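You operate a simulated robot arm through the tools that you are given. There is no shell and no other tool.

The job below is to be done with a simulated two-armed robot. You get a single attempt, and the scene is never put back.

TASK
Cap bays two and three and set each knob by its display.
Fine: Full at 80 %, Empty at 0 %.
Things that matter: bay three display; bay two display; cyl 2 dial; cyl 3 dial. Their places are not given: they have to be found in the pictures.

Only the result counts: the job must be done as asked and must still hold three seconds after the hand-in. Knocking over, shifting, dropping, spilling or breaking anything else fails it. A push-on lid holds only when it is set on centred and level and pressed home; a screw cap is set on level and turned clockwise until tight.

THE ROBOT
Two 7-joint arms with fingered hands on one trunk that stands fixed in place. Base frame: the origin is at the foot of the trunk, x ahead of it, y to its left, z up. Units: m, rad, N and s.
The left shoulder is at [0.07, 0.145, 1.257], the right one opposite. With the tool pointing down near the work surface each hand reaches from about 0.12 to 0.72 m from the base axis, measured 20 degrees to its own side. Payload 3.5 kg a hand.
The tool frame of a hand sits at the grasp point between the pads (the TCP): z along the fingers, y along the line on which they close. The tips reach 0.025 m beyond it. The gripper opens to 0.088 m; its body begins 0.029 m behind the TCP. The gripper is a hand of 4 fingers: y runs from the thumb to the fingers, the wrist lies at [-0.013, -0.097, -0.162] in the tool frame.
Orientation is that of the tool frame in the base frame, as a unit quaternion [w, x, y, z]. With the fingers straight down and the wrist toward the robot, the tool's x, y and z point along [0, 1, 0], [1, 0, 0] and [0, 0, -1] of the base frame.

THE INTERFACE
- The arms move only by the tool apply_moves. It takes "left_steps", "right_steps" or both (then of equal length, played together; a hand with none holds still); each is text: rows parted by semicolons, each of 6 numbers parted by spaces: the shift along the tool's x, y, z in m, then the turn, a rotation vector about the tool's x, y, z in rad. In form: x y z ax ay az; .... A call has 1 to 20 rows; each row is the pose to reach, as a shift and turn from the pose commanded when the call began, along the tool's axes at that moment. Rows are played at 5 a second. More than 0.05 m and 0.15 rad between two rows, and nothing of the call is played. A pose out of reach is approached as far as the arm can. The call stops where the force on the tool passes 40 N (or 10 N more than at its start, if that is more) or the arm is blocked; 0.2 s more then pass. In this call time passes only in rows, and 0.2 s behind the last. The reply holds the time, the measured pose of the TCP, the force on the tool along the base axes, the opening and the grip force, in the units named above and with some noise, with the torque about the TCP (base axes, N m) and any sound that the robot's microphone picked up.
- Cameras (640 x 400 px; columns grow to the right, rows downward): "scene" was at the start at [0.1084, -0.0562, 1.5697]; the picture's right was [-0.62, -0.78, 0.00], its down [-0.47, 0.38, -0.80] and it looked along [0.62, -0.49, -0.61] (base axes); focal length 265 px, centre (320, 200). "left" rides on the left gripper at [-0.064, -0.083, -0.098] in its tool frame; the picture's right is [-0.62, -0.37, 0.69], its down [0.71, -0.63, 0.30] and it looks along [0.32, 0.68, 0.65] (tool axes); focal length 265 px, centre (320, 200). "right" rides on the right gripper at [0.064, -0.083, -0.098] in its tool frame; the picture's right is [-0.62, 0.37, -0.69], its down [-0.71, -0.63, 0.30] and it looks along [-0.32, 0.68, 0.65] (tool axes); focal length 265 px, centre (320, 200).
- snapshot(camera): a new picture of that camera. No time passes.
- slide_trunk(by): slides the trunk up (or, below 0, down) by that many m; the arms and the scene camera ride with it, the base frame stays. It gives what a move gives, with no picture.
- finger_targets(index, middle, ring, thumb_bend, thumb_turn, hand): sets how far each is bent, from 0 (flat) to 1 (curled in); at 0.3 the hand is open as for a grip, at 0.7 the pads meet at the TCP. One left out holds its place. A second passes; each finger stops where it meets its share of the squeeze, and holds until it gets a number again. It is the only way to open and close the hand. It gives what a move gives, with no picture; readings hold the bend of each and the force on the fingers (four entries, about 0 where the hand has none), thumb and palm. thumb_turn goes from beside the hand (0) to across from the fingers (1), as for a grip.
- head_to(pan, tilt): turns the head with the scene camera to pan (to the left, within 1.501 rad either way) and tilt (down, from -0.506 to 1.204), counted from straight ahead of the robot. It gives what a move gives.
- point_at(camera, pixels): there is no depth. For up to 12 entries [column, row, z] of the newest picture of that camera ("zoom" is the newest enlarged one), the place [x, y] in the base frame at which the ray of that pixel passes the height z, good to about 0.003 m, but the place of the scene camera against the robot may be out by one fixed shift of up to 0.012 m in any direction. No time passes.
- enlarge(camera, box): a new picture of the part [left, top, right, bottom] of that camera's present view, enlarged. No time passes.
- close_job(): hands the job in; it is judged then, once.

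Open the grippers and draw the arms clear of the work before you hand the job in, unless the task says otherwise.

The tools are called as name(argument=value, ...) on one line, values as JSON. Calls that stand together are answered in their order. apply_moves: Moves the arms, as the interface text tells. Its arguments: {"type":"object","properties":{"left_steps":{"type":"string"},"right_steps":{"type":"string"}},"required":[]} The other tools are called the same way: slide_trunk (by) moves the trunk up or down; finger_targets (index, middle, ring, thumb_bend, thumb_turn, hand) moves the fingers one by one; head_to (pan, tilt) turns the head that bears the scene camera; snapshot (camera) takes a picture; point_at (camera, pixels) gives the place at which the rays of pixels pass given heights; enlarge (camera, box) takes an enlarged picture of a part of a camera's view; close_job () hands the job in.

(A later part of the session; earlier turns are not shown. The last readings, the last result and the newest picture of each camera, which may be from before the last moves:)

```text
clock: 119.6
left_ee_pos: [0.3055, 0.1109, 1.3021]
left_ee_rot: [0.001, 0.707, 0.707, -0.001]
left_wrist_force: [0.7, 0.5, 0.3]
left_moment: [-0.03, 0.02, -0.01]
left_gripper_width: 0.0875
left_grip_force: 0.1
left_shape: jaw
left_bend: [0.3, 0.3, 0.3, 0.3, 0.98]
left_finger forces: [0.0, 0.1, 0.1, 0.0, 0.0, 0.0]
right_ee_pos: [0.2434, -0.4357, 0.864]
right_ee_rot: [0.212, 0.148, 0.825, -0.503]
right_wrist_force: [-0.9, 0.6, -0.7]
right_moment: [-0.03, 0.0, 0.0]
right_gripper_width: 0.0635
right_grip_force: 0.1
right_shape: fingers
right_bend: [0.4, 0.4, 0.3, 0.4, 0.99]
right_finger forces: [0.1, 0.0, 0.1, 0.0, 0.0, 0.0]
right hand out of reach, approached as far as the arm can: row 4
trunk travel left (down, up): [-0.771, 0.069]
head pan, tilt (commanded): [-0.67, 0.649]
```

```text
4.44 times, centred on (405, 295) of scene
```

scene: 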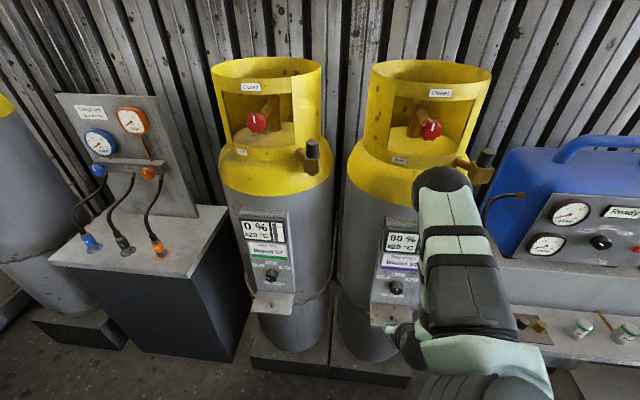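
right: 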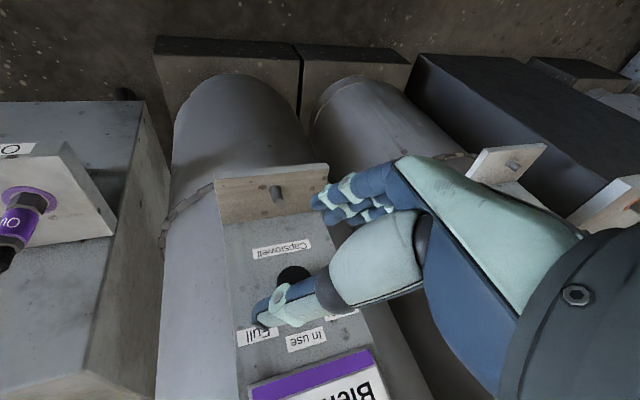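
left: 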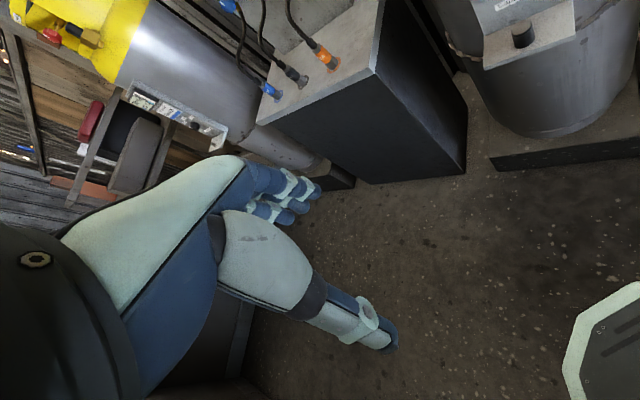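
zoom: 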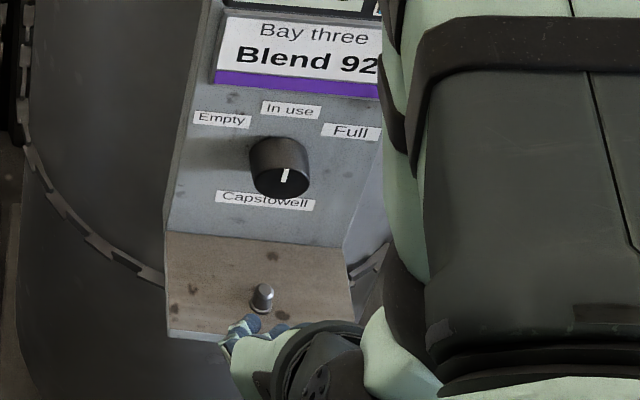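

Dial three's centre agrees with the prediction. I align with the knob axis and approach to about 3 cm short.

apply_moves(right_steps="-0.001 0.0208 0.012 0 0 0; -0.002 0.0415 0.0241 0 0 0; -0.0284 0.0417 0.0562 0 0 0; -0.0547 0.0419 0.0883 0 0 0")

snapshot(camera="right")

snapshot(camera="scene")

enlarge(camera="scene", box=[365, 250, 445, 330])

```text
clock: 120.6
left_ee_pos: [0.3067, 0.1106, 1.3003]
left_ee_rot: [0.0, 0.708, 0.706, -0.001]
left_wrist_force: [0.0, 0.0, 0.6]
left_moment: [0.01, 0.02, 0.0]
left_gripper_width: 0.0876
left_grip_force: 0.0
left_shape: jaw
left_bend: [0.3, 0.3, 0.3, 0.3, 0.98]
left_finger forces: [0.0, 0.0, 0.1, 0.0, 0.0, 0.1]
right_ee_pos: [0.3364, -0.492, 0.8255]
right_ee_rot: [0.216, 0.13, 0.82, -0.513]
right_wrist_force: [0.3, 0.4, 0.2]
right_moment: [0.01, -0.02, -0.01]
right_gripper_width: 0.0636
right_grip_force: 0.2
right_shape: fingers
right_bend: [0.4, 0.4, 0.3, 0.4, 0.99]
right_finger forces: [0.0, 0.0, 0.0, 0.0, 0.0, 0.1]
right hand out of reach, approached as far as the arm can: row 1
trunk travel left (down, up): [-0.771, 0.069]
head pan, tilt (commanded): [-0.67, 0.649]
```

```text
taken
```

right: 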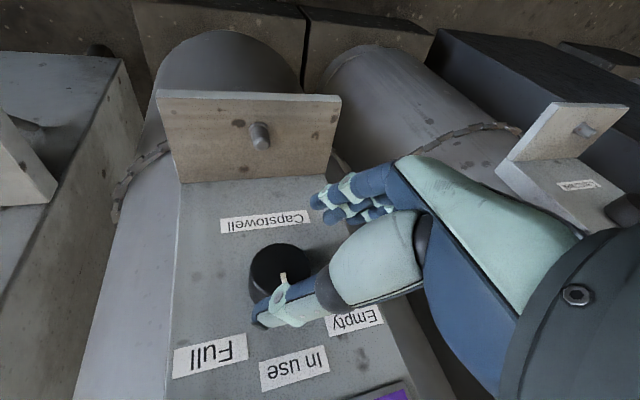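

```text
taken
```

scene: 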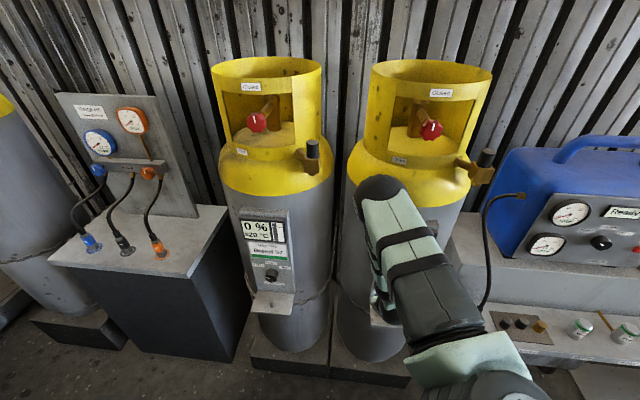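

```text
5.00 times, centred on (405, 290) of scene
```

zoom: 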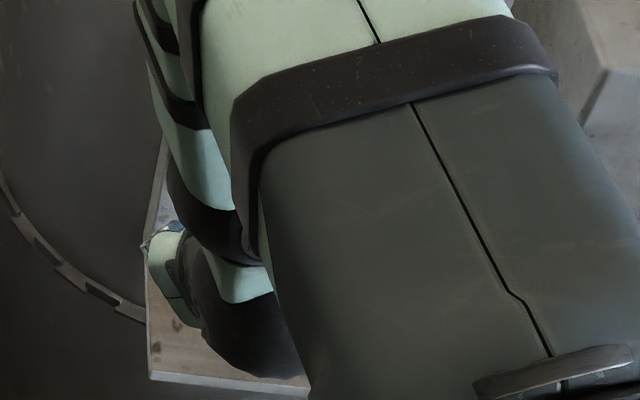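

The hand is at f≈0.586, about 1 cm too far left. I zoom in to see the knob relative to thumb and fingers.

enlarge(camera="right", box=[210, 190, 370, 350])

point_at(camera="right", pixels=[[280, 266, 0.81], [280, 266, 0.818], [280, 266, 0.825]])

```text
2.50 times, centred on (290, 270) of right
```

zoom: 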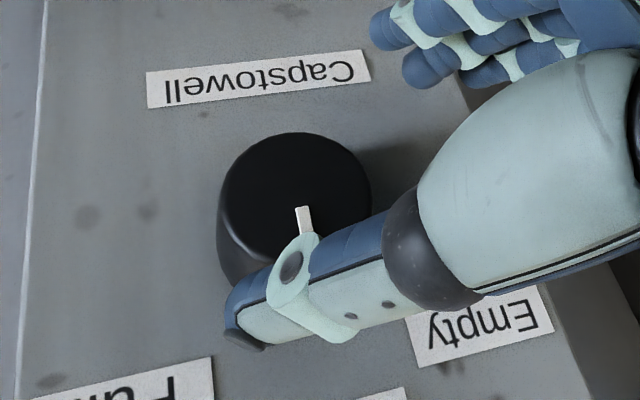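

```text
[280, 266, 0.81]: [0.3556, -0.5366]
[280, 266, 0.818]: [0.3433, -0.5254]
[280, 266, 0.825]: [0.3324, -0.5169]
```

Knob three centre refined to r≈0.128, z≈0.815. I shift right ~1 cm, then advance the last 2.7 cm around the knob.

apply_moves(right_steps="0.0044 -0.0019 0.0034 0 0 0; 0.0088 -0.0037 0.0068 0 0 0; 0.0003 -0.0037 0.0179 0 0 0; -0.0065 -0.0038 0.0266 0 0 0")

enlarge(camera="right", box=[190, 170, 390, 350])

```text
clock: 121.6
left_ee_pos: [0.3057, 0.1121, 1.3008]
left_ee_rot: [0.001, 0.708, 0.706, -0.001]
left_wrist_force: [0.0, 0.9, -0.1]
left_moment: [0.0, 0.03, 0.03]
left_gripper_width: 0.0879
left_grip_force: 0.1
left_shape: jaw
left_bend: [0.3, 0.3, 0.3, 0.3, 0.98]
left_finger forces: [0.0, 0.0, 0.0, 0.1, 0.0, 0.1]
right_ee_pos: [0.3446, -0.5149, 0.8206]
right_ee_rot: [0.215, 0.131, 0.82, -0.514]
right_wrist_force: [-0.7, 0.7, -0.4]
right_moment: [0.04, 0.08, 0.09]
right_gripper_width: 0.0636
right_grip_force: 0.4
right_shape: fingers
right_bend: [0.4, 0.4, 0.3, 0.4, 0.99]
right_finger forces: [0.0, 0.0, 1.7, 0.0, 0.1, 0.0]
trunk travel left (down, up): [-0.771, 0.069]
head pan, tilt (commanded): [-0.67, 0.649]
```

```text
2.22 times, centred on (290, 260) of right
```

zoom: 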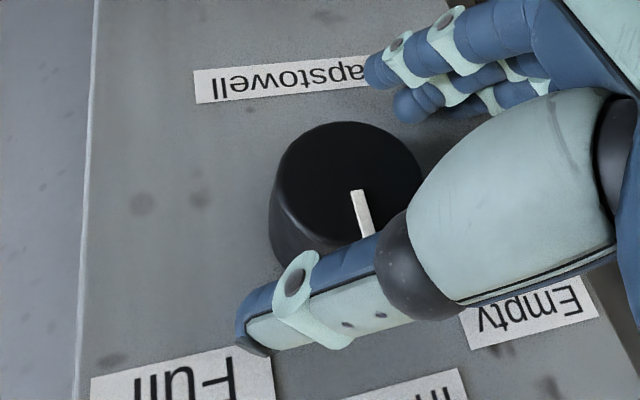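

The ring fingertip lightly touches the panel (1.7 N), so I curl the ring finger away, then check.

finger_targets(hand="right", ring=1.0)

enlarge(camera="right", box=[190, 170, 390, 350])

```text
clock: 122.6
left_ee_pos: [0.3065, 0.1115, 1.3014]
left_ee_rot: [0.001, 0.708, 0.707, -0.001]
left_wrist_force: [0.5, -0.4, 0.2]
left_moment: [0.02, 0.02, -0.01]
left_gripper_width: 0.0883
left_grip_force: 0.1
left_shape: jaw
left_bend: [0.3, 0.3, 0.3, 0.3, 0.98]
left_finger forces: [0.1, 0.0, 0.0, 0.1, 0.1, 0.1]
right_ee_pos: [0.3474, -0.516, 0.8208]
right_ee_rot: [0.216, 0.13, 0.819, -0.515]
right_wrist_force: [-0.2, 0.0, -0.2]
right_moment: [-0.04, -0.01, 0.01]
right_gripper_width: 0.0636
right_grip_force: 0.0
right_shape: fingers
right_bend: [0.4, 0.4, 1.0, 0.4, 0.99]
right_finger forces: [0.0, 0.0, 0.0, 0.0, 0.1, 0.0]
trunk travel left (down, up): [-0.771, 0.069]
head pan, tilt (commanded): [-0.67, 0.649]
```

```text
2.22 times, centred on (290, 260) of right
```

zoom: 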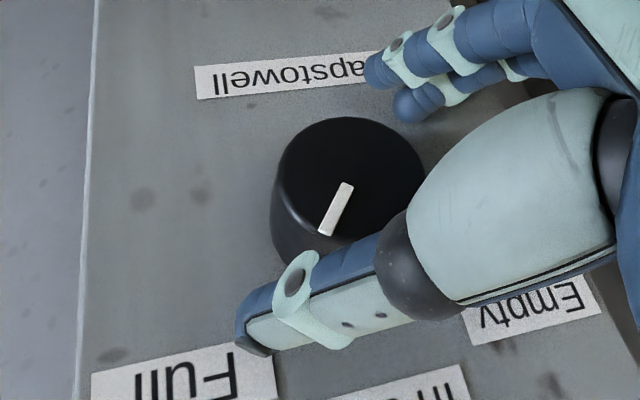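

The curling ring finger brushed the knob and already turned it ≈30° toward Full (pointer now (347,185)→(325,233)). I close index, middle and thumb to hold it and then measure.

finger_targets(hand="right", index=0.7, middle=0.7, thumb_bend=0.7)

snapshot(camera="right")

enlarge(camera="right", box=[190, 170, 390, 350])

```text
clock: 123.6
left_ee_pos: [0.3051, 0.1114, 1.302]
left_ee_rot: [0.0, 0.708, 0.707, -0.001]
left_wrist_force: [0.3, -0.4, 0.5]
left_moment: [0.04, -0.02, 0.04]
left_gripper_width: 0.0878
left_grip_force: 0.0
left_shape: jaw
left_bend: [0.3, 0.3, 0.3, 0.3, 0.98]
left_finger forces: [0.0, 0.0, 0.0, 0.0, 0.0, 0.0]
right_ee_pos: [0.3457, -0.5171, 0.82]
right_ee_rot: [0.214, 0.131, 0.82, -0.514]
right_wrist_force: [-1.1, 0.4, -1.9]
right_moment: [0.1, 0.08, 0.04]
right_gripper_width: 0.0283
right_grip_force: 14.4
right_shape: fingers
right_bend: [0.6, 0.6, 1.0, 0.55, 1.0]
right_finger forces: [5.9, 10.7, 0.0, 0.0, 13.1, 0.1]
trunk travel left (down, up): [-0.771, 0.069]
head pan, tilt (commanded): [-0.67, 0.649]
```

```text
taken
```

right: 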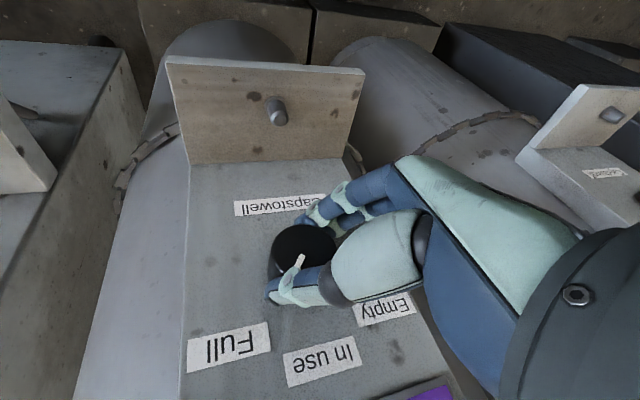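

```text
2.22 times, centred on (290, 260) of right
```

zoom: 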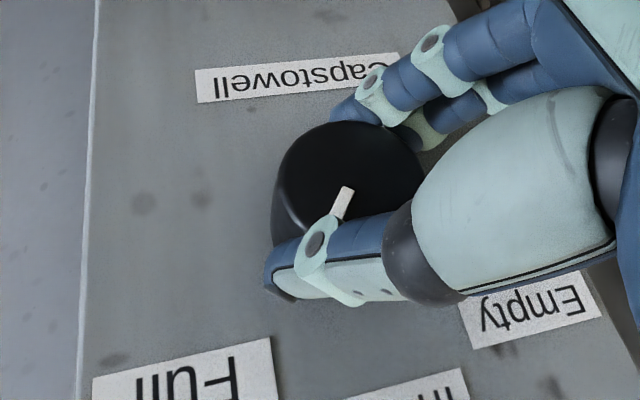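

Firm grip; the pointer is calibrated at ≈31° toward Full, so about 21° more clockwise is needed. I rotate about the panel normal by that amount.

apply_moves(right_steps="0.0002 -0.0011 0.0001 -0.0745 -0.0004 0.0966; 0.0003 -0.0022 0.0003 -0.1491 -0.0009 0.1932; 0.0005 -0.0033 0.0004 -0.2236 -0.0013 0.2898")

snapshot(camera="right")

enlarge(camera="right", box=[190, 170, 390, 350])

```text
clock: 124.4
left_ee_pos: [0.3038, 0.1128, 1.3022]
left_ee_rot: [0.0, 0.707, 0.707, 0.0]
left_wrist_force: [0.3, 0.3, 0.4]
left_moment: [-0.02, 0.0, 0.02]
left_gripper_width: 0.0876
left_grip_force: 0.0
left_shape: jaw
left_bend: [0.3, 0.3, 0.3, 0.3, 0.98]
left_finger forces: [0.0, 0.0, 0.0, 0.1, 0.0, 0.0]
right_ee_pos: [0.3436, -0.5183, 0.8229]
right_ee_rot: [0.301, 0.222, 0.845, -0.383]
right_wrist_force: [-1.3, 5.8, -1.0]
right_moment: [0.07, 0.05, 0.16]
right_gripper_width: 0.0268
right_grip_force: 15.5
right_shape: fingers
right_bend: [0.62, 0.6, 1.0, 0.56, 1.0]
right_finger forces: [5.8, 13.3, 0.0, 0.0, 11.6, 0.0]
trunk travel left (down, up): [-0.771, 0.069]
head pan, tilt (commanded): [-0.67, 0.649]
```

```text
taken
```

right: 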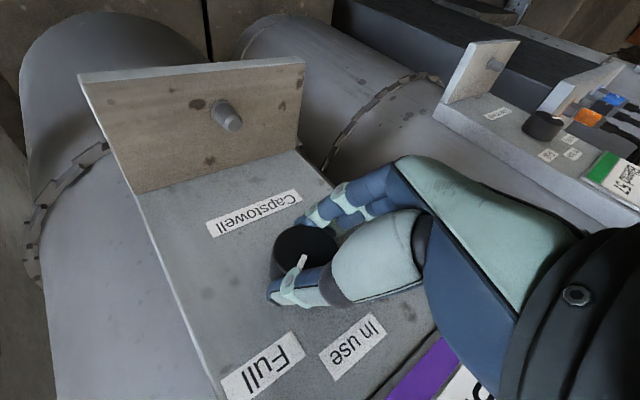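

```text
2.22 times, centred on (290, 260) of right
```

zoom: 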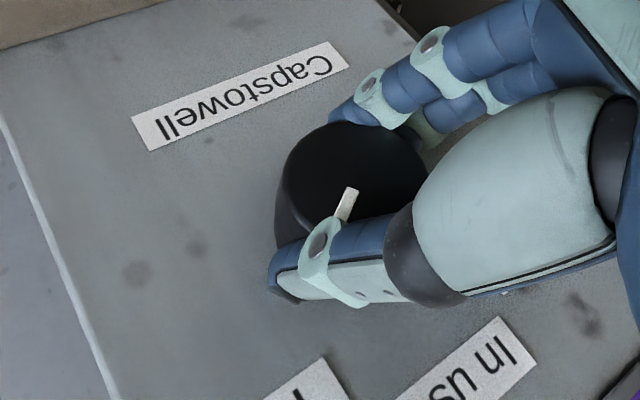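

The pointer followed and now computes to ≈50° toward Full (label ≈52°). I release the grip (ring stays curled) and check before retreating.

finger_targets(hand="right", index=0.4, middle=0.4, thumb_bend=0.4)

enlarge(camera="right", box=[190, 170, 390, 350])

```text
clock: 125.4
left_ee_pos: [0.306, 0.1118, 1.3019]
left_ee_rot: [0.0, 0.708, 0.706, -0.001]
left_wrist_force: [0.1, 0.9, -0.1]
left_moment: [0.02, 0.02, 0.0]
left_gripper_width: 0.0875
left_grip_force: 0.1
left_shape: jaw
left_bend: [0.3, 0.3, 0.3, 0.3, 0.98]
left_finger forces: [0.0, 0.1, 0.1, 0.1, 0.0, 0.0]
right_ee_pos: [0.3446, -0.5186, 0.8221]
right_ee_rot: [0.3, 0.223, 0.845, -0.383]
right_wrist_force: [0.0, -0.2, 0.1]
right_moment: [0.02, -0.02, 0.01]
right_gripper_width: 0.0627
right_grip_force: 0.0
right_shape: fingers
right_bend: [0.4, 0.4, 1.0, 0.4, 0.99]
right_finger forces: [0.1, 0.0, 0.0, 0.0, 0.0, 0.0]
trunk travel left (down, up): [-0.771, 0.069]
head pan, tilt (commanded): [-0.67, 0.649]
```

```text
2.22 times, centred on (290, 260) of right
```

zoom: 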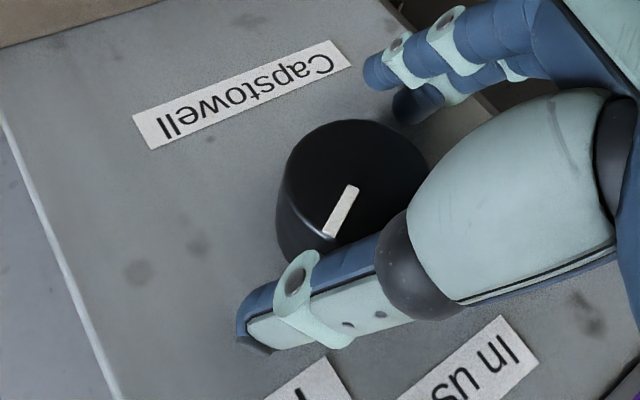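

The pointer stayed put on release. I retreat straight off the panel (along its normal) and view dial three.

apply_moves(right_steps="0.0154 0 -0.0198 0 0 0; 0.0307 0 -0.0395 0 0 0; 0.0461 0 -0.0593 0 0 0; 0.0553 0 -0.0711 0 0 0")

snapshot(camera="right")

enlarge(camera="right", box=[160, 200, 360, 400])

snapshot(camera="scene")

```text
clock: 126.4
left_ee_pos: [0.3044, 0.1111, 1.3013]
left_ee_rot: [0.0, 0.708, 0.706, 0.0]
left_wrist_force: [-0.3, 0.6, -0.1]
left_moment: [-0.04, 0.01, 0.01]
left_gripper_width: 0.0875
left_grip_force: 0.0
left_shape: jaw
left_bend: [0.3, 0.3, 0.3, 0.3, 0.98]
left_finger forces: [0.0, 0.0, 0.1, 0.0, 0.0, 0.0]
right_ee_pos: [0.2788, -0.4545, 0.8228]
right_ee_rot: [0.3, 0.223, 0.844, -0.384]
right_wrist_force: [-0.2, 0.0, 0.4]
right_moment: [-0.01, -0.02, 0.02]
right_gripper_width: 0.063
right_grip_force: 0.1
right_shape: fingers
right_bend: [0.4, 0.4, 1.0, 0.4, 0.99]
right_finger forces: [0.0, 0.0, 0.1, 0.0, 0.1, 0.0]
trunk travel left (down, up): [-0.771, 0.069]
head pan, tilt (commanded): [-0.67, 0.649]
```

```text
taken
```

right: 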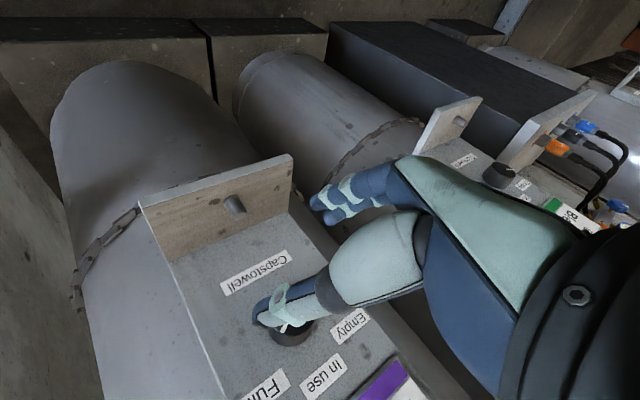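

```text
2.00 times, centred on (260, 300) of right
```

zoom: 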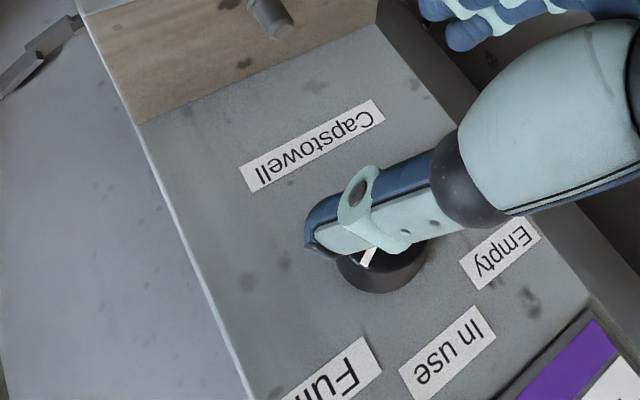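

```text
taken
```

scene: 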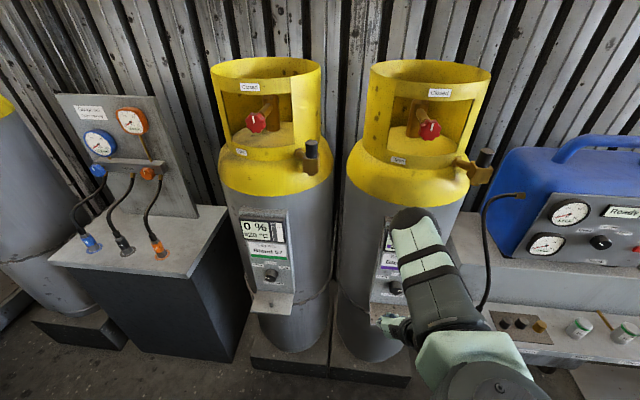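

I look at dial three through the scene camera, which can see it beside the forearm.

enlarge(camera="scene", box=[370, 265, 420, 310])

enlarge(camera="scene", box=[250, 250, 300, 295])

```text
8.89 times, centred on (395, 288) of scene
```

zoom: 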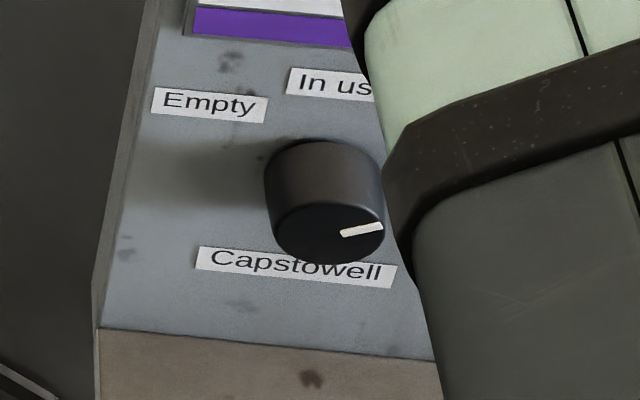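

```text
8.89 times, centred on (275, 272) of scene
```

zoom: 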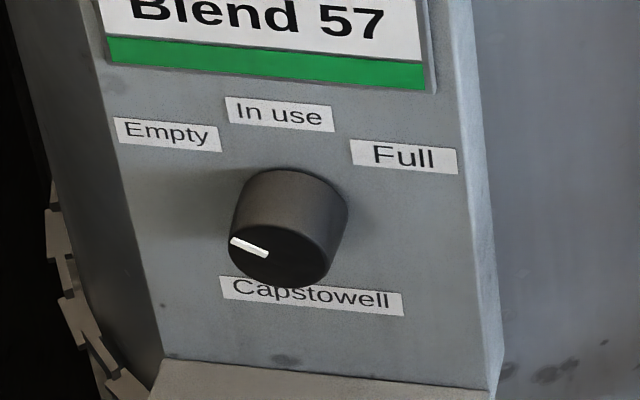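

Both pointers look slightly past their labels (≈60° vs ≈52°). I zoom on dial three at higher magnification to measure precisely.

enlarge(camera="scene", box=[383, 278, 407, 298])

enlarge(camera="scene", box=[260, 264, 284, 284])

```text
16.00 times, centred on (395, 288) of scene
```

zoom: 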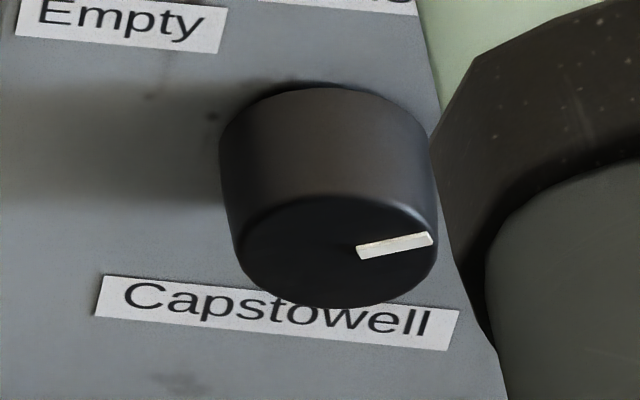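

```text
16.00 times, centred on (272, 274) of scene
```

zoom: 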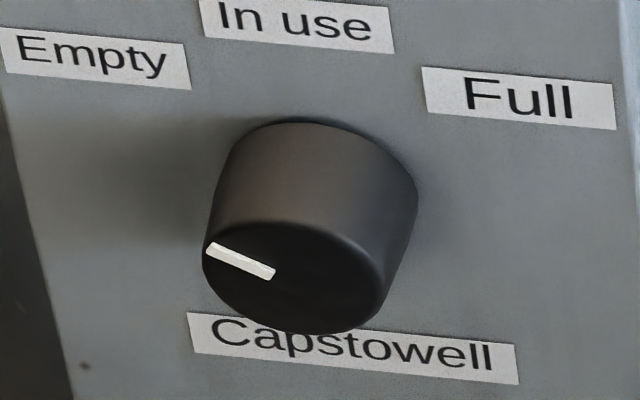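

The oblique views disagree by a few degrees (pointer-bar thickness), so I want a frontal look. I bring the hand back to the safe standoff orientation first.

apply_moves(right_steps="-0.0043 -0.0082 -0.0158 -0.0822 0.0704 0.0673; -0.0085 -0.0163 -0.0316 -0.1645 0.1408 0.1347; -0.0128 -0.0245 -0.0475 -0.2467 0.2111 0.202; -0.017 -0.0326 -0.0633 -0.329 0.2815 0.2694; -0.0213 -0.0408 -0.0791 -0.4112 0.3519 0.3367")

slide_trunk(by=-0.42)

snapshot(camera="scene")

```text
clock: 127.6
left_ee_pos: [0.3042, 0.1109, 1.3023]
left_ee_rot: [0.001, 0.708, 0.706, 0.0]
left_wrist_force: [-0.3, -0.1, 0.6]
left_moment: [-0.02, 0.0, 0.01]
left_gripper_width: 0.0879
left_grip_force: 0.1
left_shape: jaw
left_bend: [0.3, 0.3, 0.3, 0.3, 0.98]
left_finger forces: [0.0, 0.0, 0.0, 0.0, 0.0, 0.1]
right_ee_pos: [0.2441, -0.4212, 0.8987]
right_ee_rot: [0.247, 0.357, 0.895, -0.104]
right_wrist_force: [0.2, 0.1, 1.2]
right_moment: [0.01, -0.02, 0.03]
right_gripper_width: 0.063
right_grip_force: 0.1
right_shape: fingers
right_bend: [0.4, 0.4, 1.0, 0.4, 0.99]
right_finger forces: [0.0, 0.0, 0.0, 0.1, 0.0, 0.1]
trunk travel left (down, up): [-0.771, 0.069]
head pan, tilt (commanded): [-0.67, 0.649]
```

```text
refused: -0.42 is not a number from -0.4 to 0.4
```

```text
taken
```

scene: 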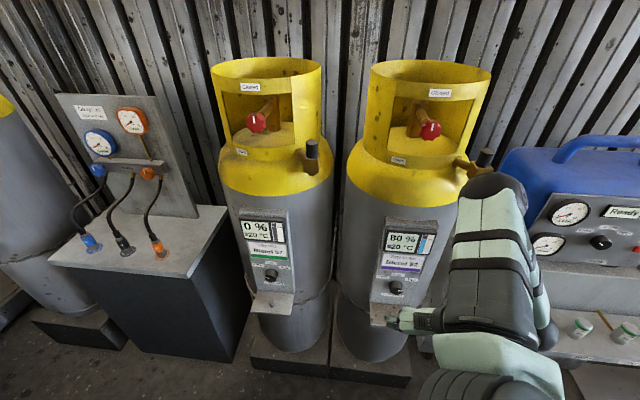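

The slide is limited to 0.4 m per call; the hand is at the safe standoff, so I lower the trunk by 0.4 m and tilt the head for a near-frontal view.

slide_trunk(by=-0.4)

head_to(pan=-0.67, tilt=0.4)

snapshot(camera="scene")

```text
clock: 131.4
left_ee_pos: [0.3054, 0.1111, 0.901]
left_ee_rot: [-0.001, 0.708, 0.706, -0.001]
left_wrist_force: [-0.7, -0.8, -0.2]
left_moment: [-0.02, 0.01, -0.02]
left_gripper_width: 0.0878
left_grip_force: 0.0
left_shape: jaw
left_bend: [0.3, 0.3, 0.3, 0.3, 0.98]
left_finger forces: [0.0, 0.1, 0.0, 0.0, 0.0, 0.0]
right_ee_pos: [0.2446, -0.4226, 0.5001]
right_ee_rot: [0.247, 0.357, 0.894, -0.106]
right_wrist_force: [0.3, -1.1, -0.4]
right_moment: [0.01, -0.01, -0.01]
right_gripper_width: 0.0631
right_grip_force: 0.1
right_shape: fingers
right_bend: [0.4, 0.4, 1.0, 0.4, 0.99]
right_finger forces: [0.1, 0.0, 0.0, 0.0, 0.0, 0.0]
trunk travel left (down, up): [-0.371, 0.469]
head pan, tilt (commanded): [-0.67, 0.649]
```

```text
clock: 132.2
left_ee_pos: [0.3058, 0.1117, 0.9012]
left_ee_rot: [-0.001, 0.708, 0.706, -0.001]
left_wrist_force: [0.0, -0.8, 0.2]
left_moment: [-0.01, -0.02, -0.02]
left_gripper_width: 0.0876
left_grip_force: 0.1
left_shape: jaw
left_bend: [0.3, 0.3, 0.3, 0.3, 0.98]
left_finger forces: [0.0, 0.0, 0.0, 0.0, 0.1, 0.0]
right_ee_pos: [0.2453, -0.422, 0.4999]
right_ee_rot: [0.247, 0.358, 0.894, -0.105]
right_wrist_force: [0.2, 0.8, 0.6]
right_moment: [0.03, 0.0, -0.02]
right_gripper_width: 0.0631
right_grip_force: 0.1
right_shape: fingers
right_bend: [0.4, 0.4, 1.0, 0.4, 0.99]
right_finger forces: [0.1, 0.1, 0.1, 0.1, 0.0, 0.1]
trunk travel left (down, up): [-0.371, 0.469]
head pan, tilt (commanded): [-0.67, 0.4]
```

```text
taken
```

scene: 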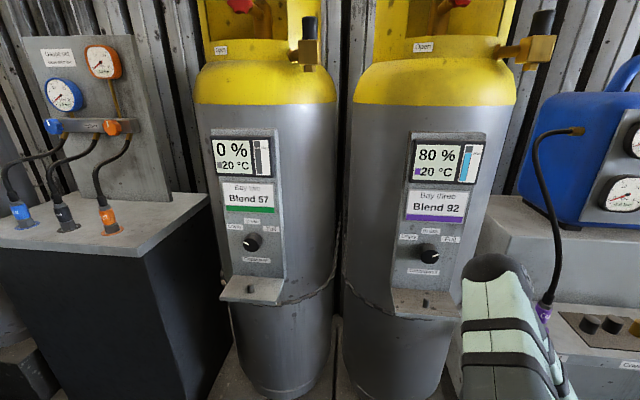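

A near-frontal view. I enlarge both dials for an accurate angle reading.

enlarge(camera="scene", box=[228, 215, 278, 267])

enlarge(camera="scene", box=[402, 224, 458, 280])

enlarge(camera="scene", box=[240, 230, 264, 252])

enlarge(camera="scene", box=[416, 240, 444, 266])

```text
7.69 times, centred on (253, 241) of scene
```

zoom: 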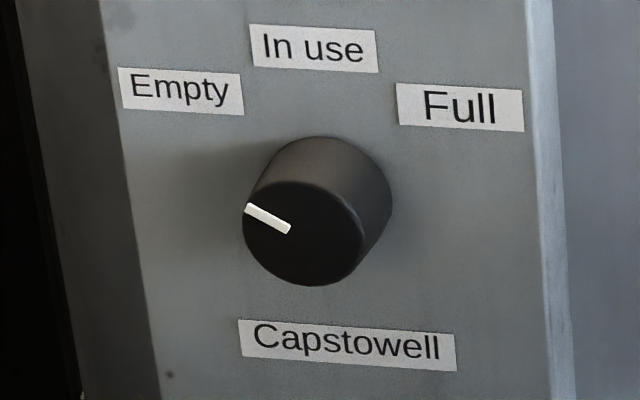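

```text
7.14 times, centred on (430, 252) of scene
```

zoom: 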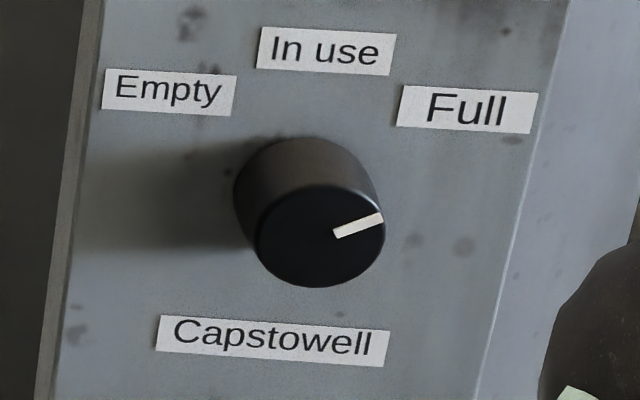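

```text
16.00 times, centred on (252, 241) of scene
```

zoom: 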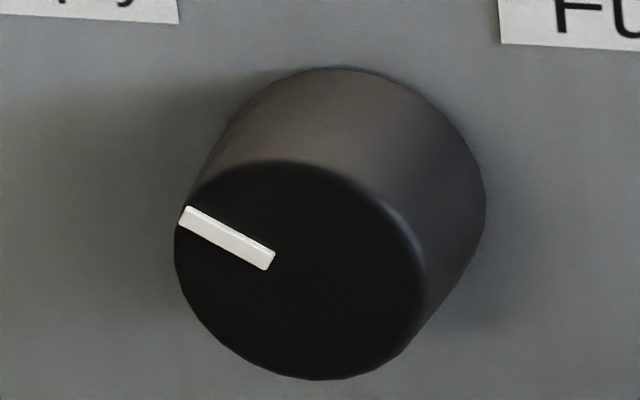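

```text
15.38 times, centred on (430, 253) of scene
```

zoom: 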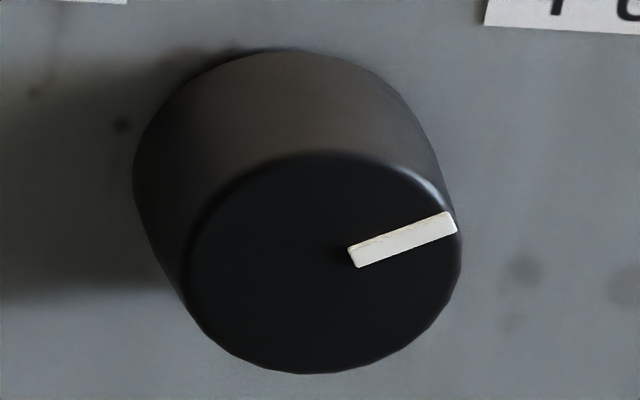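

Frontal reading: labels are at ≈±51°, pointer two at ≈59° and pointer three at ≈60°, so both overshoot by ~8–9°. I'll trim them: raise the trunk back, and return the hand to dial three's grip orientation.

slide_trunk(by=0.4)

apply_moves(right_steps="-0.0004 0.0001 0.018 0.0822 -0.0704 -0.0673; -0.0008 0.0002 0.036 0.1645 -0.1408 -0.1347; -0.0013 0.0003 0.054 0.2467 -0.2111 -0.202; -0.0017 0.0004 0.072 0.329 -0.2815 -0.2694; -0.0021 0.0005 0.09 0.4112 -0.3519 -0.3367")

snapshot(camera="right")

```text
clock: 136.0
left_ee_pos: [0.3061, 0.1108, 1.3008]
left_ee_rot: [0.0, 0.707, 0.707, 0.0]
left_wrist_force: [-0.6, 0.1, 0.8]
left_moment: [0.02, 0.02, 0.03]
left_gripper_width: 0.0877
left_grip_force: 0.0
left_shape: jaw
left_bend: [0.3, 0.3, 0.3, 0.3, 0.98]
left_finger forces: [0.0, 0.0, 0.1, 0.0, 0.1, 0.0]
right_ee_pos: [0.2445, -0.422, 0.8989]
right_ee_rot: [0.247, 0.357, 0.894, -0.106]
right_wrist_force: [-0.4, 0.0, 0.4]
right_moment: [-0.05, -0.02, -0.02]
right_gripper_width: 0.0628
right_grip_force: 0.1
right_shape: fingers
right_bend: [0.4, 0.4, 1.0, 0.4, 0.99]
right_finger forces: [0.1, 0.0, 0.1, 0.1, 0.1, 0.1]
trunk travel left (down, up): [-0.771, 0.069]
head pan, tilt (commanded): [-0.67, 0.4]
```

```text
clock: 137.2
left_ee_pos: [0.3077, 0.1109, 1.3008]
left_ee_rot: [0.0, 0.708, 0.706, -0.002]
left_wrist_force: [0.1, 0.3, 0.2]
left_moment: [-0.02, 0.02, 0.0]
left_gripper_width: 0.0876
left_grip_force: 0.0
left_shape: jaw
left_bend: [0.3, 0.3, 0.3, 0.3, 0.98]
left_finger forces: [0.1, 0.1, 0.0, 0.0, 0.0, 0.0]
right_ee_pos: [0.2799, -0.4559, 0.8224]
right_ee_rot: [0.299, 0.221, 0.845, -0.385]
right_wrist_force: [-0.2, -0.5, 0.1]
right_moment: [0.0, 0.02, -0.01]
right_gripper_width: 0.0631
right_grip_force: 0.0
right_shape: fingers
right_bend: [0.4, 0.4, 1.0, 0.4, 0.99]
right_finger forces: [0.1, 0.0, 0.1, 0.0, 0.0, 0.0]
trunk travel left (down, up): [-0.771, 0.069]
head pan, tilt (commanded): [-0.67, 0.4]
```

```text
taken
```

right: 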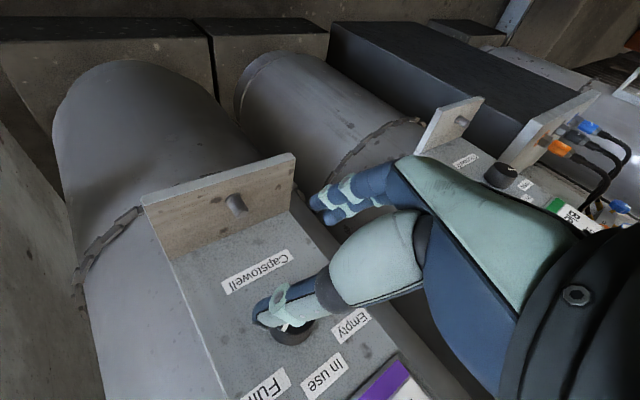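

The standoff is reproduced. I advance along the panel normal to the previous grip position.

apply_moves(right_steps="-0.0154 0 0.0198 0 0 0; -0.0307 0 0.0395 0 0 0; -0.0461 0 0.0593 0 0 0; -0.0553 0 0.0711 0 0 0")

enlarge(camera="right", box=[190, 170, 390, 350])

```text
clock: 138.2
left_ee_pos: [0.3064, 0.1118, 1.3022]
left_ee_rot: [0.0, 0.707, 0.707, -0.002]
left_wrist_force: [-0.2, -0.6, -0.6]
left_moment: [-0.03, -0.01, -0.04]
left_gripper_width: 0.0879
left_grip_force: 0.1
left_shape: jaw
left_bend: [0.3, 0.3, 0.3, 0.3, 0.98]
left_finger forces: [0.1, 0.0, 0.0, 0.0, 0.0, 0.0]
right_ee_pos: [0.3434, -0.5199, 0.8222]
right_ee_rot: [0.299, 0.223, 0.845, -0.384]
right_wrist_force: [-0.8, 0.6, -0.3]
right_moment: [0.01, 0.0, 0.02]
right_gripper_width: 0.0632
right_grip_force: 0.7
right_shape: fingers
right_bend: [0.4, 0.4, 1.0, 0.4, 0.99]
right_finger forces: [0.0, 0.6, 0.1, 0.0, 0.0, 0.0]
trunk travel left (down, up): [-0.771, 0.069]
head pan, tilt (commanded): [-0.67, 0.4]
```

```text
2.22 times, centred on (290, 260) of right
```

zoom: 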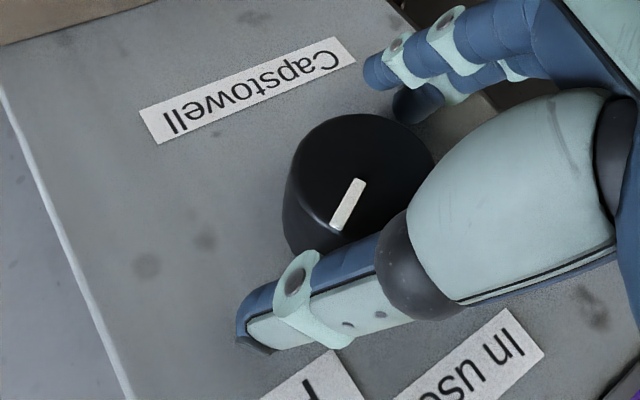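

Same pointer direction as at release. I back off 2 mm and close the grip on dial three.

apply_moves(right_steps="0.0012 0 -0.0016 0 0 0")

finger_targets(hand="right", index=0.7, middle=0.7, thumb_bend=0.7)

enlarge(camera="right", box=[190, 170, 390, 350])

```text
clock: 138.6
left_ee_pos: [0.3057, 0.1123, 1.3007]
left_ee_rot: [0.0, 0.707, 0.707, -0.001]
left_wrist_force: [-0.1, 0.3, 0.9]
left_moment: [0.03, -0.01, -0.02]
left_gripper_width: 0.0876
left_grip_force: 0.1
left_shape: jaw
left_bend: [0.3, 0.3, 0.3, 0.3, 0.98]
left_finger forces: [0.0, 0.1, 0.0, 0.1, 0.0, 0.1]
right_ee_pos: [0.3418, -0.5174, 0.8211]
right_ee_rot: [0.3, 0.223, 0.844, -0.383]
right_wrist_force: [0.1, -0.6, 0.0]
right_moment: [0.0, 0.04, -0.03]
right_gripper_width: 0.0629
right_grip_force: 0.1
right_shape: fingers
right_bend: [0.4, 0.4, 1.0, 0.4, 0.99]
right_finger forces: [0.1, 0.0, 0.0, 0.0, 0.0, 0.1]
trunk travel left (down, up): [-0.771, 0.069]
head pan, tilt (commanded): [-0.67, 0.4]
```

```text
clock: 139.6
left_ee_pos: [0.3064, 0.1113, 1.3009]
left_ee_rot: [0.0, 0.707, 0.707, -0.001]
left_wrist_force: [0.0, 0.6, 0.3]
left_moment: [-0.02, 0.03, 0.02]
left_gripper_width: 0.0879
left_grip_force: 0.0
left_shape: jaw
left_bend: [0.3, 0.3, 0.3, 0.3, 0.98]
left_finger forces: [0.0, 0.1, 0.1, 0.0, 0.0, 0.1]
right_ee_pos: [0.3409, -0.5187, 0.8233]
right_ee_rot: [0.299, 0.222, 0.845, -0.383]
right_wrist_force: [1.3, 2.5, -4.2]
right_moment: [0.07, 0.06, 0.09]
right_gripper_width: 0.0264
right_grip_force: 13.9
right_shape: fingers
right_bend: [0.6, 0.59, 1.0, 0.56, 1.0]
right_finger forces: [6.5, 9.4, 0.1, 0.1, 11.4, 0.0]
trunk travel left (down, up): [-0.771, 0.069]
head pan, tilt (commanded): [-0.67, 0.4]
```

```text
2.22 times, centred on (290, 260) of right
```

zoom: 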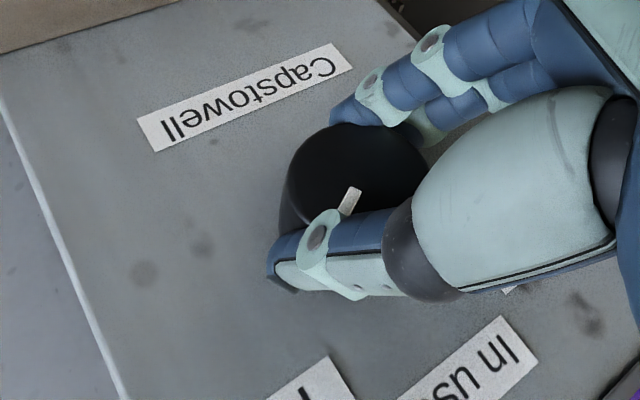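

Grip re-established. I rotate 9° counter-clockwise about the panel normal.

apply_moves(right_steps="0 0 0 0.0482 0 -0.062; 0 0.0005 0 0.0964 0 -0.124")

finger_targets(hand="right", index=0.4, middle=0.4, thumb_bend=0.4)

enlarge(camera="right", box=[190, 170, 390, 350])

```text
clock: 140.2
left_ee_pos: [0.3081, 0.1112, 1.3001]
left_ee_rot: [0.0, 0.708, 0.706, -0.001]
left_wrist_force: [0.1, -0.1, -0.1]
left_moment: [0.02, 0.0, 0.0]
left_gripper_width: 0.0876
left_grip_force: 0.0
left_shape: jaw
left_bend: [0.3, 0.3, 0.3, 0.3, 0.98]
left_finger forces: [0.1, 0.0, 0.0, 0.1, 0.0, 0.1]
right_ee_pos: [0.342, -0.5182, 0.8225]
right_ee_rot: [0.263, 0.184, 0.837, -0.442]
right_wrist_force: [-0.8, 3.9, -6.7]
right_moment: [0.22, 0.12, 0.16]
right_gripper_width: 0.0262
right_grip_force: 14.2
right_shape: fingers
right_bend: [0.6, 0.59, 1.0, 0.57, 1.0]
right_finger forces: [7.4, 10.2, 0.0, 0.1, 10.7, 0.1]
trunk travel left (down, up): [-0.771, 0.069]
head pan, tilt (commanded): [-0.67, 0.4]
```

```text
clock: 141.2
left_ee_pos: [0.3058, 0.1123, 1.301]
left_ee_rot: [0.0, 0.706, 0.708, -0.001]
left_wrist_force: [1.2, 1.2, -0.8]
left_moment: [-0.01, 0.02, 0.0]
left_gripper_width: 0.0875
left_grip_force: 0.1
left_shape: jaw
left_bend: [0.3, 0.3, 0.3, 0.3, 0.98]
left_finger forces: [0.1, 0.0, 0.0, 0.0, 0.0, 0.1]
right_ee_pos: [0.3428, -0.5178, 0.8234]
right_ee_rot: [0.265, 0.184, 0.837, -0.442]
right_wrist_force: [-1.1, 0.2, -0.9]
right_moment: [0.01, -0.01, 0.01]
right_gripper_width: 0.0627
right_grip_force: 0.0
right_shape: fingers
right_bend: [0.4, 0.4, 1.0, 0.4, 0.99]
right_finger forces: [0.0, 0.0, 0.0, 0.1, 0.0, 0.0]
trunk travel left (down, up): [-0.771, 0.069]
head pan, tilt (commanded): [-0.67, 0.4]
```

```text
2.22 times, centred on (290, 260) of right
```

zoom: 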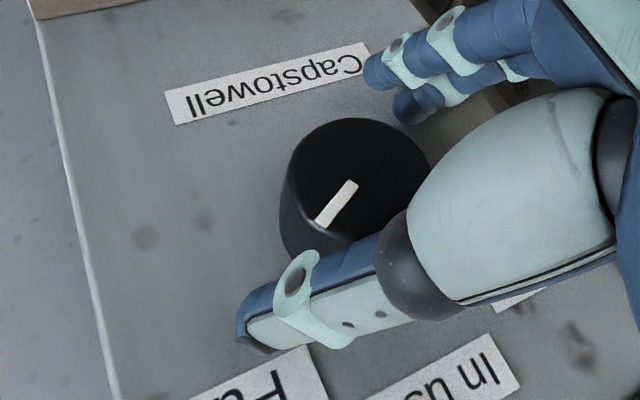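

After release the pointer moved relative to the hand, hinting at a detent pulling it back. I retreat and re-measure in the scene view.

apply_moves(right_steps="0.0154 0 -0.0198 0 0 0; 0.0307 0 -0.0395 0 0 0; 0.0461 0 -0.0593 0 0 0; 0.0551 0 -0.0712 0 0 0")

head_to(pan=-0.67, tilt=0.65)

snapshot(camera="scene")

enlarge(camera="scene", box=[383, 278, 407, 298])

```text
clock: 142.2
left_ee_pos: [0.3063, 0.1123, 1.3002]
left_ee_rot: [0.0, 0.707, 0.707, -0.001]
left_wrist_force: [0.2, -1.1, 0.7]
left_moment: [-0.02, 0.03, 0.02]
left_gripper_width: 0.0878
left_grip_force: 0.0
left_shape: jaw
left_bend: [0.3, 0.3, 0.3, 0.3, 0.98]
left_finger forces: [0.0, 0.0, 0.1, 0.0, 0.0, 0.0]
right_ee_pos: [0.2798, -0.4535, 0.824]
right_ee_rot: [0.264, 0.184, 0.837, -0.443]
right_wrist_force: [0.2, 0.5, -0.4]
right_moment: [-0.04, 0.02, 0.03]
right_gripper_width: 0.0629
right_grip_force: 0.0
right_shape: fingers
right_bend: [0.4, 0.4, 1.0, 0.4, 0.99]
right_finger forces: [0.1, 0.1, 0.1, 0.0, 0.1, 0.0]
trunk travel left (down, up): [-0.771, 0.069]
head pan, tilt (commanded): [-0.67, 0.4]
```

```text
clock: 143.0
left_ee_pos: [0.3061, 0.1114, 1.3015]
left_ee_rot: [-0.001, 0.708, 0.706, -0.001]
left_wrist_force: [0.5, -0.3, 0.2]
left_moment: [0.01, 0.0, 0.0]
left_gripper_width: 0.0877
left_grip_force: 0.2
left_shape: jaw
left_bend: [0.3, 0.3, 0.3, 0.3, 0.98]
left_finger forces: [0.0, 0.0, 0.0, 0.1, 0.0, 0.0]
right_ee_pos: [0.2777, -0.4531, 0.8243]
right_ee_rot: [0.266, 0.184, 0.837, -0.441]
right_wrist_force: [-0.6, -0.1, 0.1]
right_moment: [0.04, -0.02, 0.01]
right_gripper_width: 0.0629
right_grip_force: 0.0
right_shape: fingers
right_bend: [0.4, 0.4, 1.0, 0.4, 0.99]
right_finger forces: [0.0, 0.0, 0.0, 0.1, 0.0, 0.0]
trunk travel left (down, up): [-0.771, 0.069]
head pan, tilt (commanded): [-0.67, 0.649]
```

```text
taken
```

scene: 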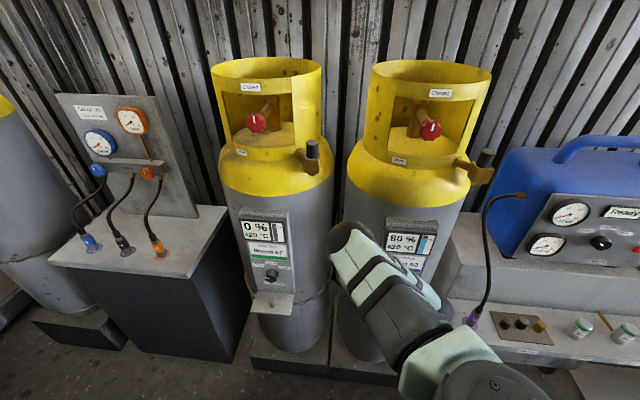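

```text
16.00 times, centred on (395, 288) of scene
```

zoom: 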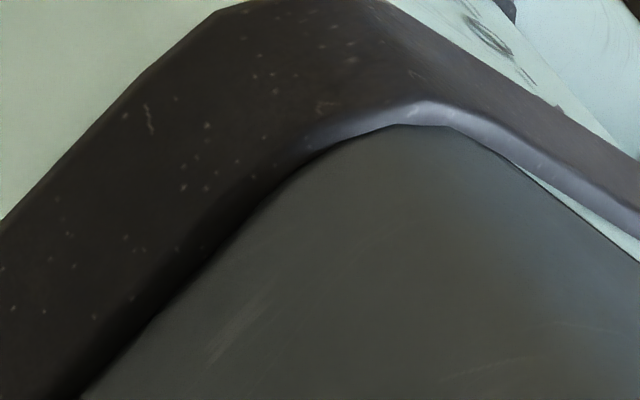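

The forearm blocks the dial, so I return the hand to its safe standoff orientation and lower the trunk for the frontal view again.

apply_moves(right_steps="-0.0026 -0.0082 -0.0119 -0.0886 0.0579 0.0739; -0.0052 -0.0164 -0.0238 -0.1772 0.1158 0.1477; -0.0078 -0.0246 -0.0358 -0.2658 0.1737 0.2216; -0.0104 -0.0328 -0.0477 -0.3543 0.2316 0.2955; -0.013 -0.041 -0.0596 -0.4429 0.2895 0.3693; -0.0156 -0.0492 -0.0715 -0.5315 0.3474 0.4432")

slide_trunk(by=-0.4)

head_to(pan=-0.67, tilt=0.4)

snapshot(camera="scene")

enlarge(camera="scene", box=[402, 224, 458, 280])

enlarge(camera="scene", box=[416, 240, 444, 266])

```text
clock: 144.4
left_ee_pos: [0.3049, 0.1106, 1.3014]
left_ee_rot: [0.0, 0.707, 0.708, -0.002]
left_wrist_force: [0.2, 0.6, 0.1]
left_moment: [0.01, 0.02, -0.03]
left_gripper_width: 0.0876
left_grip_force: 0.0
left_shape: jaw
left_bend: [0.3, 0.3, 0.3, 0.3, 0.98]
left_finger forces: [0.0, 0.0, 0.0, 0.1, 0.0, 0.1]
right_ee_pos: [0.2431, -0.422, 0.897]
right_ee_rot: [0.247, 0.357, 0.895, -0.102]
right_wrist_force: [-0.3, 0.8, -0.3]
right_moment: [0.0, -0.02, -0.04]
right_gripper_width: 0.063
right_grip_force: 0.1
right_shape: fingers
right_bend: [0.4, 0.4, 1.0, 0.4, 0.99]
right_finger forces: [0.0, 0.0, 0.0, 0.1, 0.0, 0.0]
trunk travel left (down, up): [-0.771, 0.069]
head pan, tilt (commanded): [-0.67, 0.649]
```

```text
clock: 148.2
left_ee_pos: [0.307, 0.1125, 0.9017]
left_ee_rot: [0.0, 0.708, 0.706, 0.0]
left_wrist_force: [0.4, -0.9, -0.2]
left_moment: [0.0, 0.02, 0.02]
left_gripper_width: 0.0876
left_grip_force: 0.1
left_shape: jaw
left_bend: [0.3, 0.3, 0.3, 0.3, 0.98]
left_finger forces: [0.0, 0.0, 0.0, 0.0, 0.1, 0.0]
right_ee_pos: [0.2432, -0.4219, 0.4976]
right_ee_rot: [0.246, 0.358, 0.895, -0.103]
right_wrist_force: [-0.1, 0.0, -0.4]
right_moment: [-0.02, 0.01, -0.02]
right_gripper_width: 0.063
right_grip_force: 0.0
right_shape: fingers
right_bend: [0.4, 0.4, 1.0, 0.4, 0.99]
right_finger forces: [0.0, 0.0, 0.0, 0.1, 0.0, 0.1]
trunk travel left (down, up): [-0.371, 0.469]
head pan, tilt (commanded): [-0.67, 0.649]
```

```text
clock: 149.0
left_ee_pos: [0.3069, 0.1126, 0.9008]
left_ee_rot: [0.0, 0.707, 0.707, -0.001]
left_wrist_force: [-0.1, 0.5, 0.2]
left_moment: [0.01, 0.01, 0.03]
left_gripper_width: 0.0881
left_grip_force: 0.1
left_shape: jaw
left_bend: [0.3, 0.3, 0.3, 0.3, 0.98]
left_finger forces: [0.1, 0.0, 0.0, 0.1, 0.0, 0.1]
right_ee_pos: [0.2442, -0.4218, 0.4999]
right_ee_rot: [0.246, 0.358, 0.895, -0.104]
right_wrist_force: [0.9, -0.3, 0.2]
right_moment: [0.03, -0.02, -0.03]
right_gripper_width: 0.063
right_grip_force: 0.1
right_shape: fingers
right_bend: [0.4, 0.4, 1.0, 0.4, 0.99]
right_finger forces: [0.0, 0.0, 0.0, 0.0, 0.0, 0.0]
trunk travel left (down, up): [-0.371, 0.469]
head pan, tilt (commanded): [-0.67, 0.4]
```

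```text
taken
```

scene: 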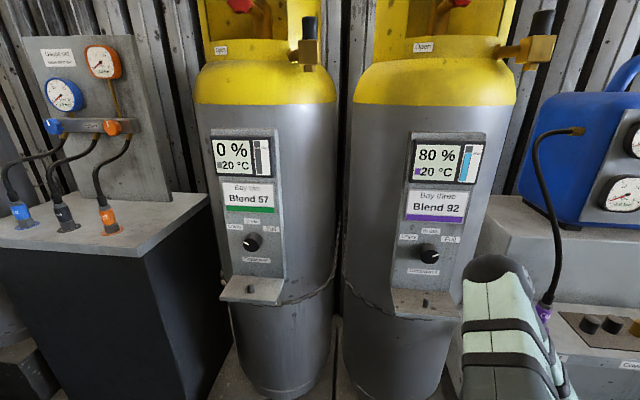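

```text
7.14 times, centred on (430, 252) of scene
```

zoom: 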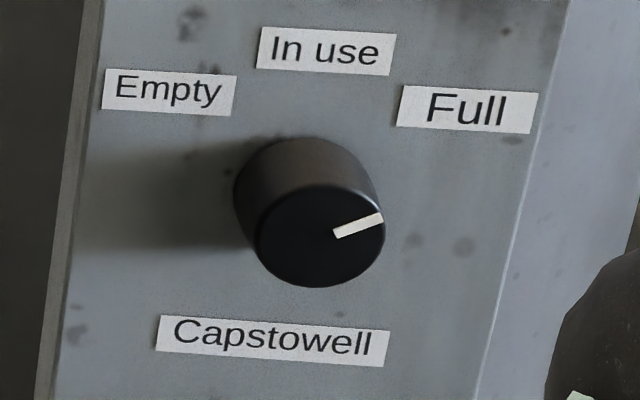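

```text
15.38 times, centred on (430, 253) of scene
```

zoom: 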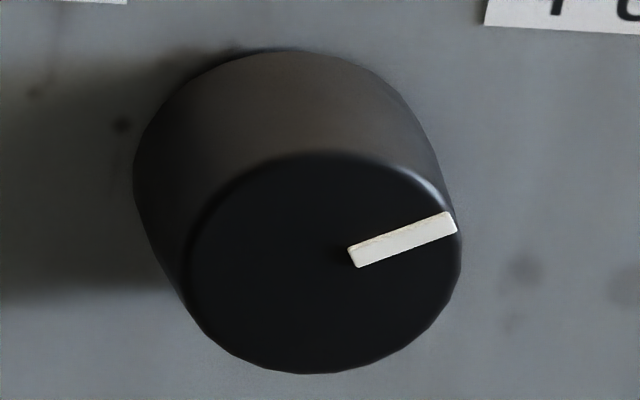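

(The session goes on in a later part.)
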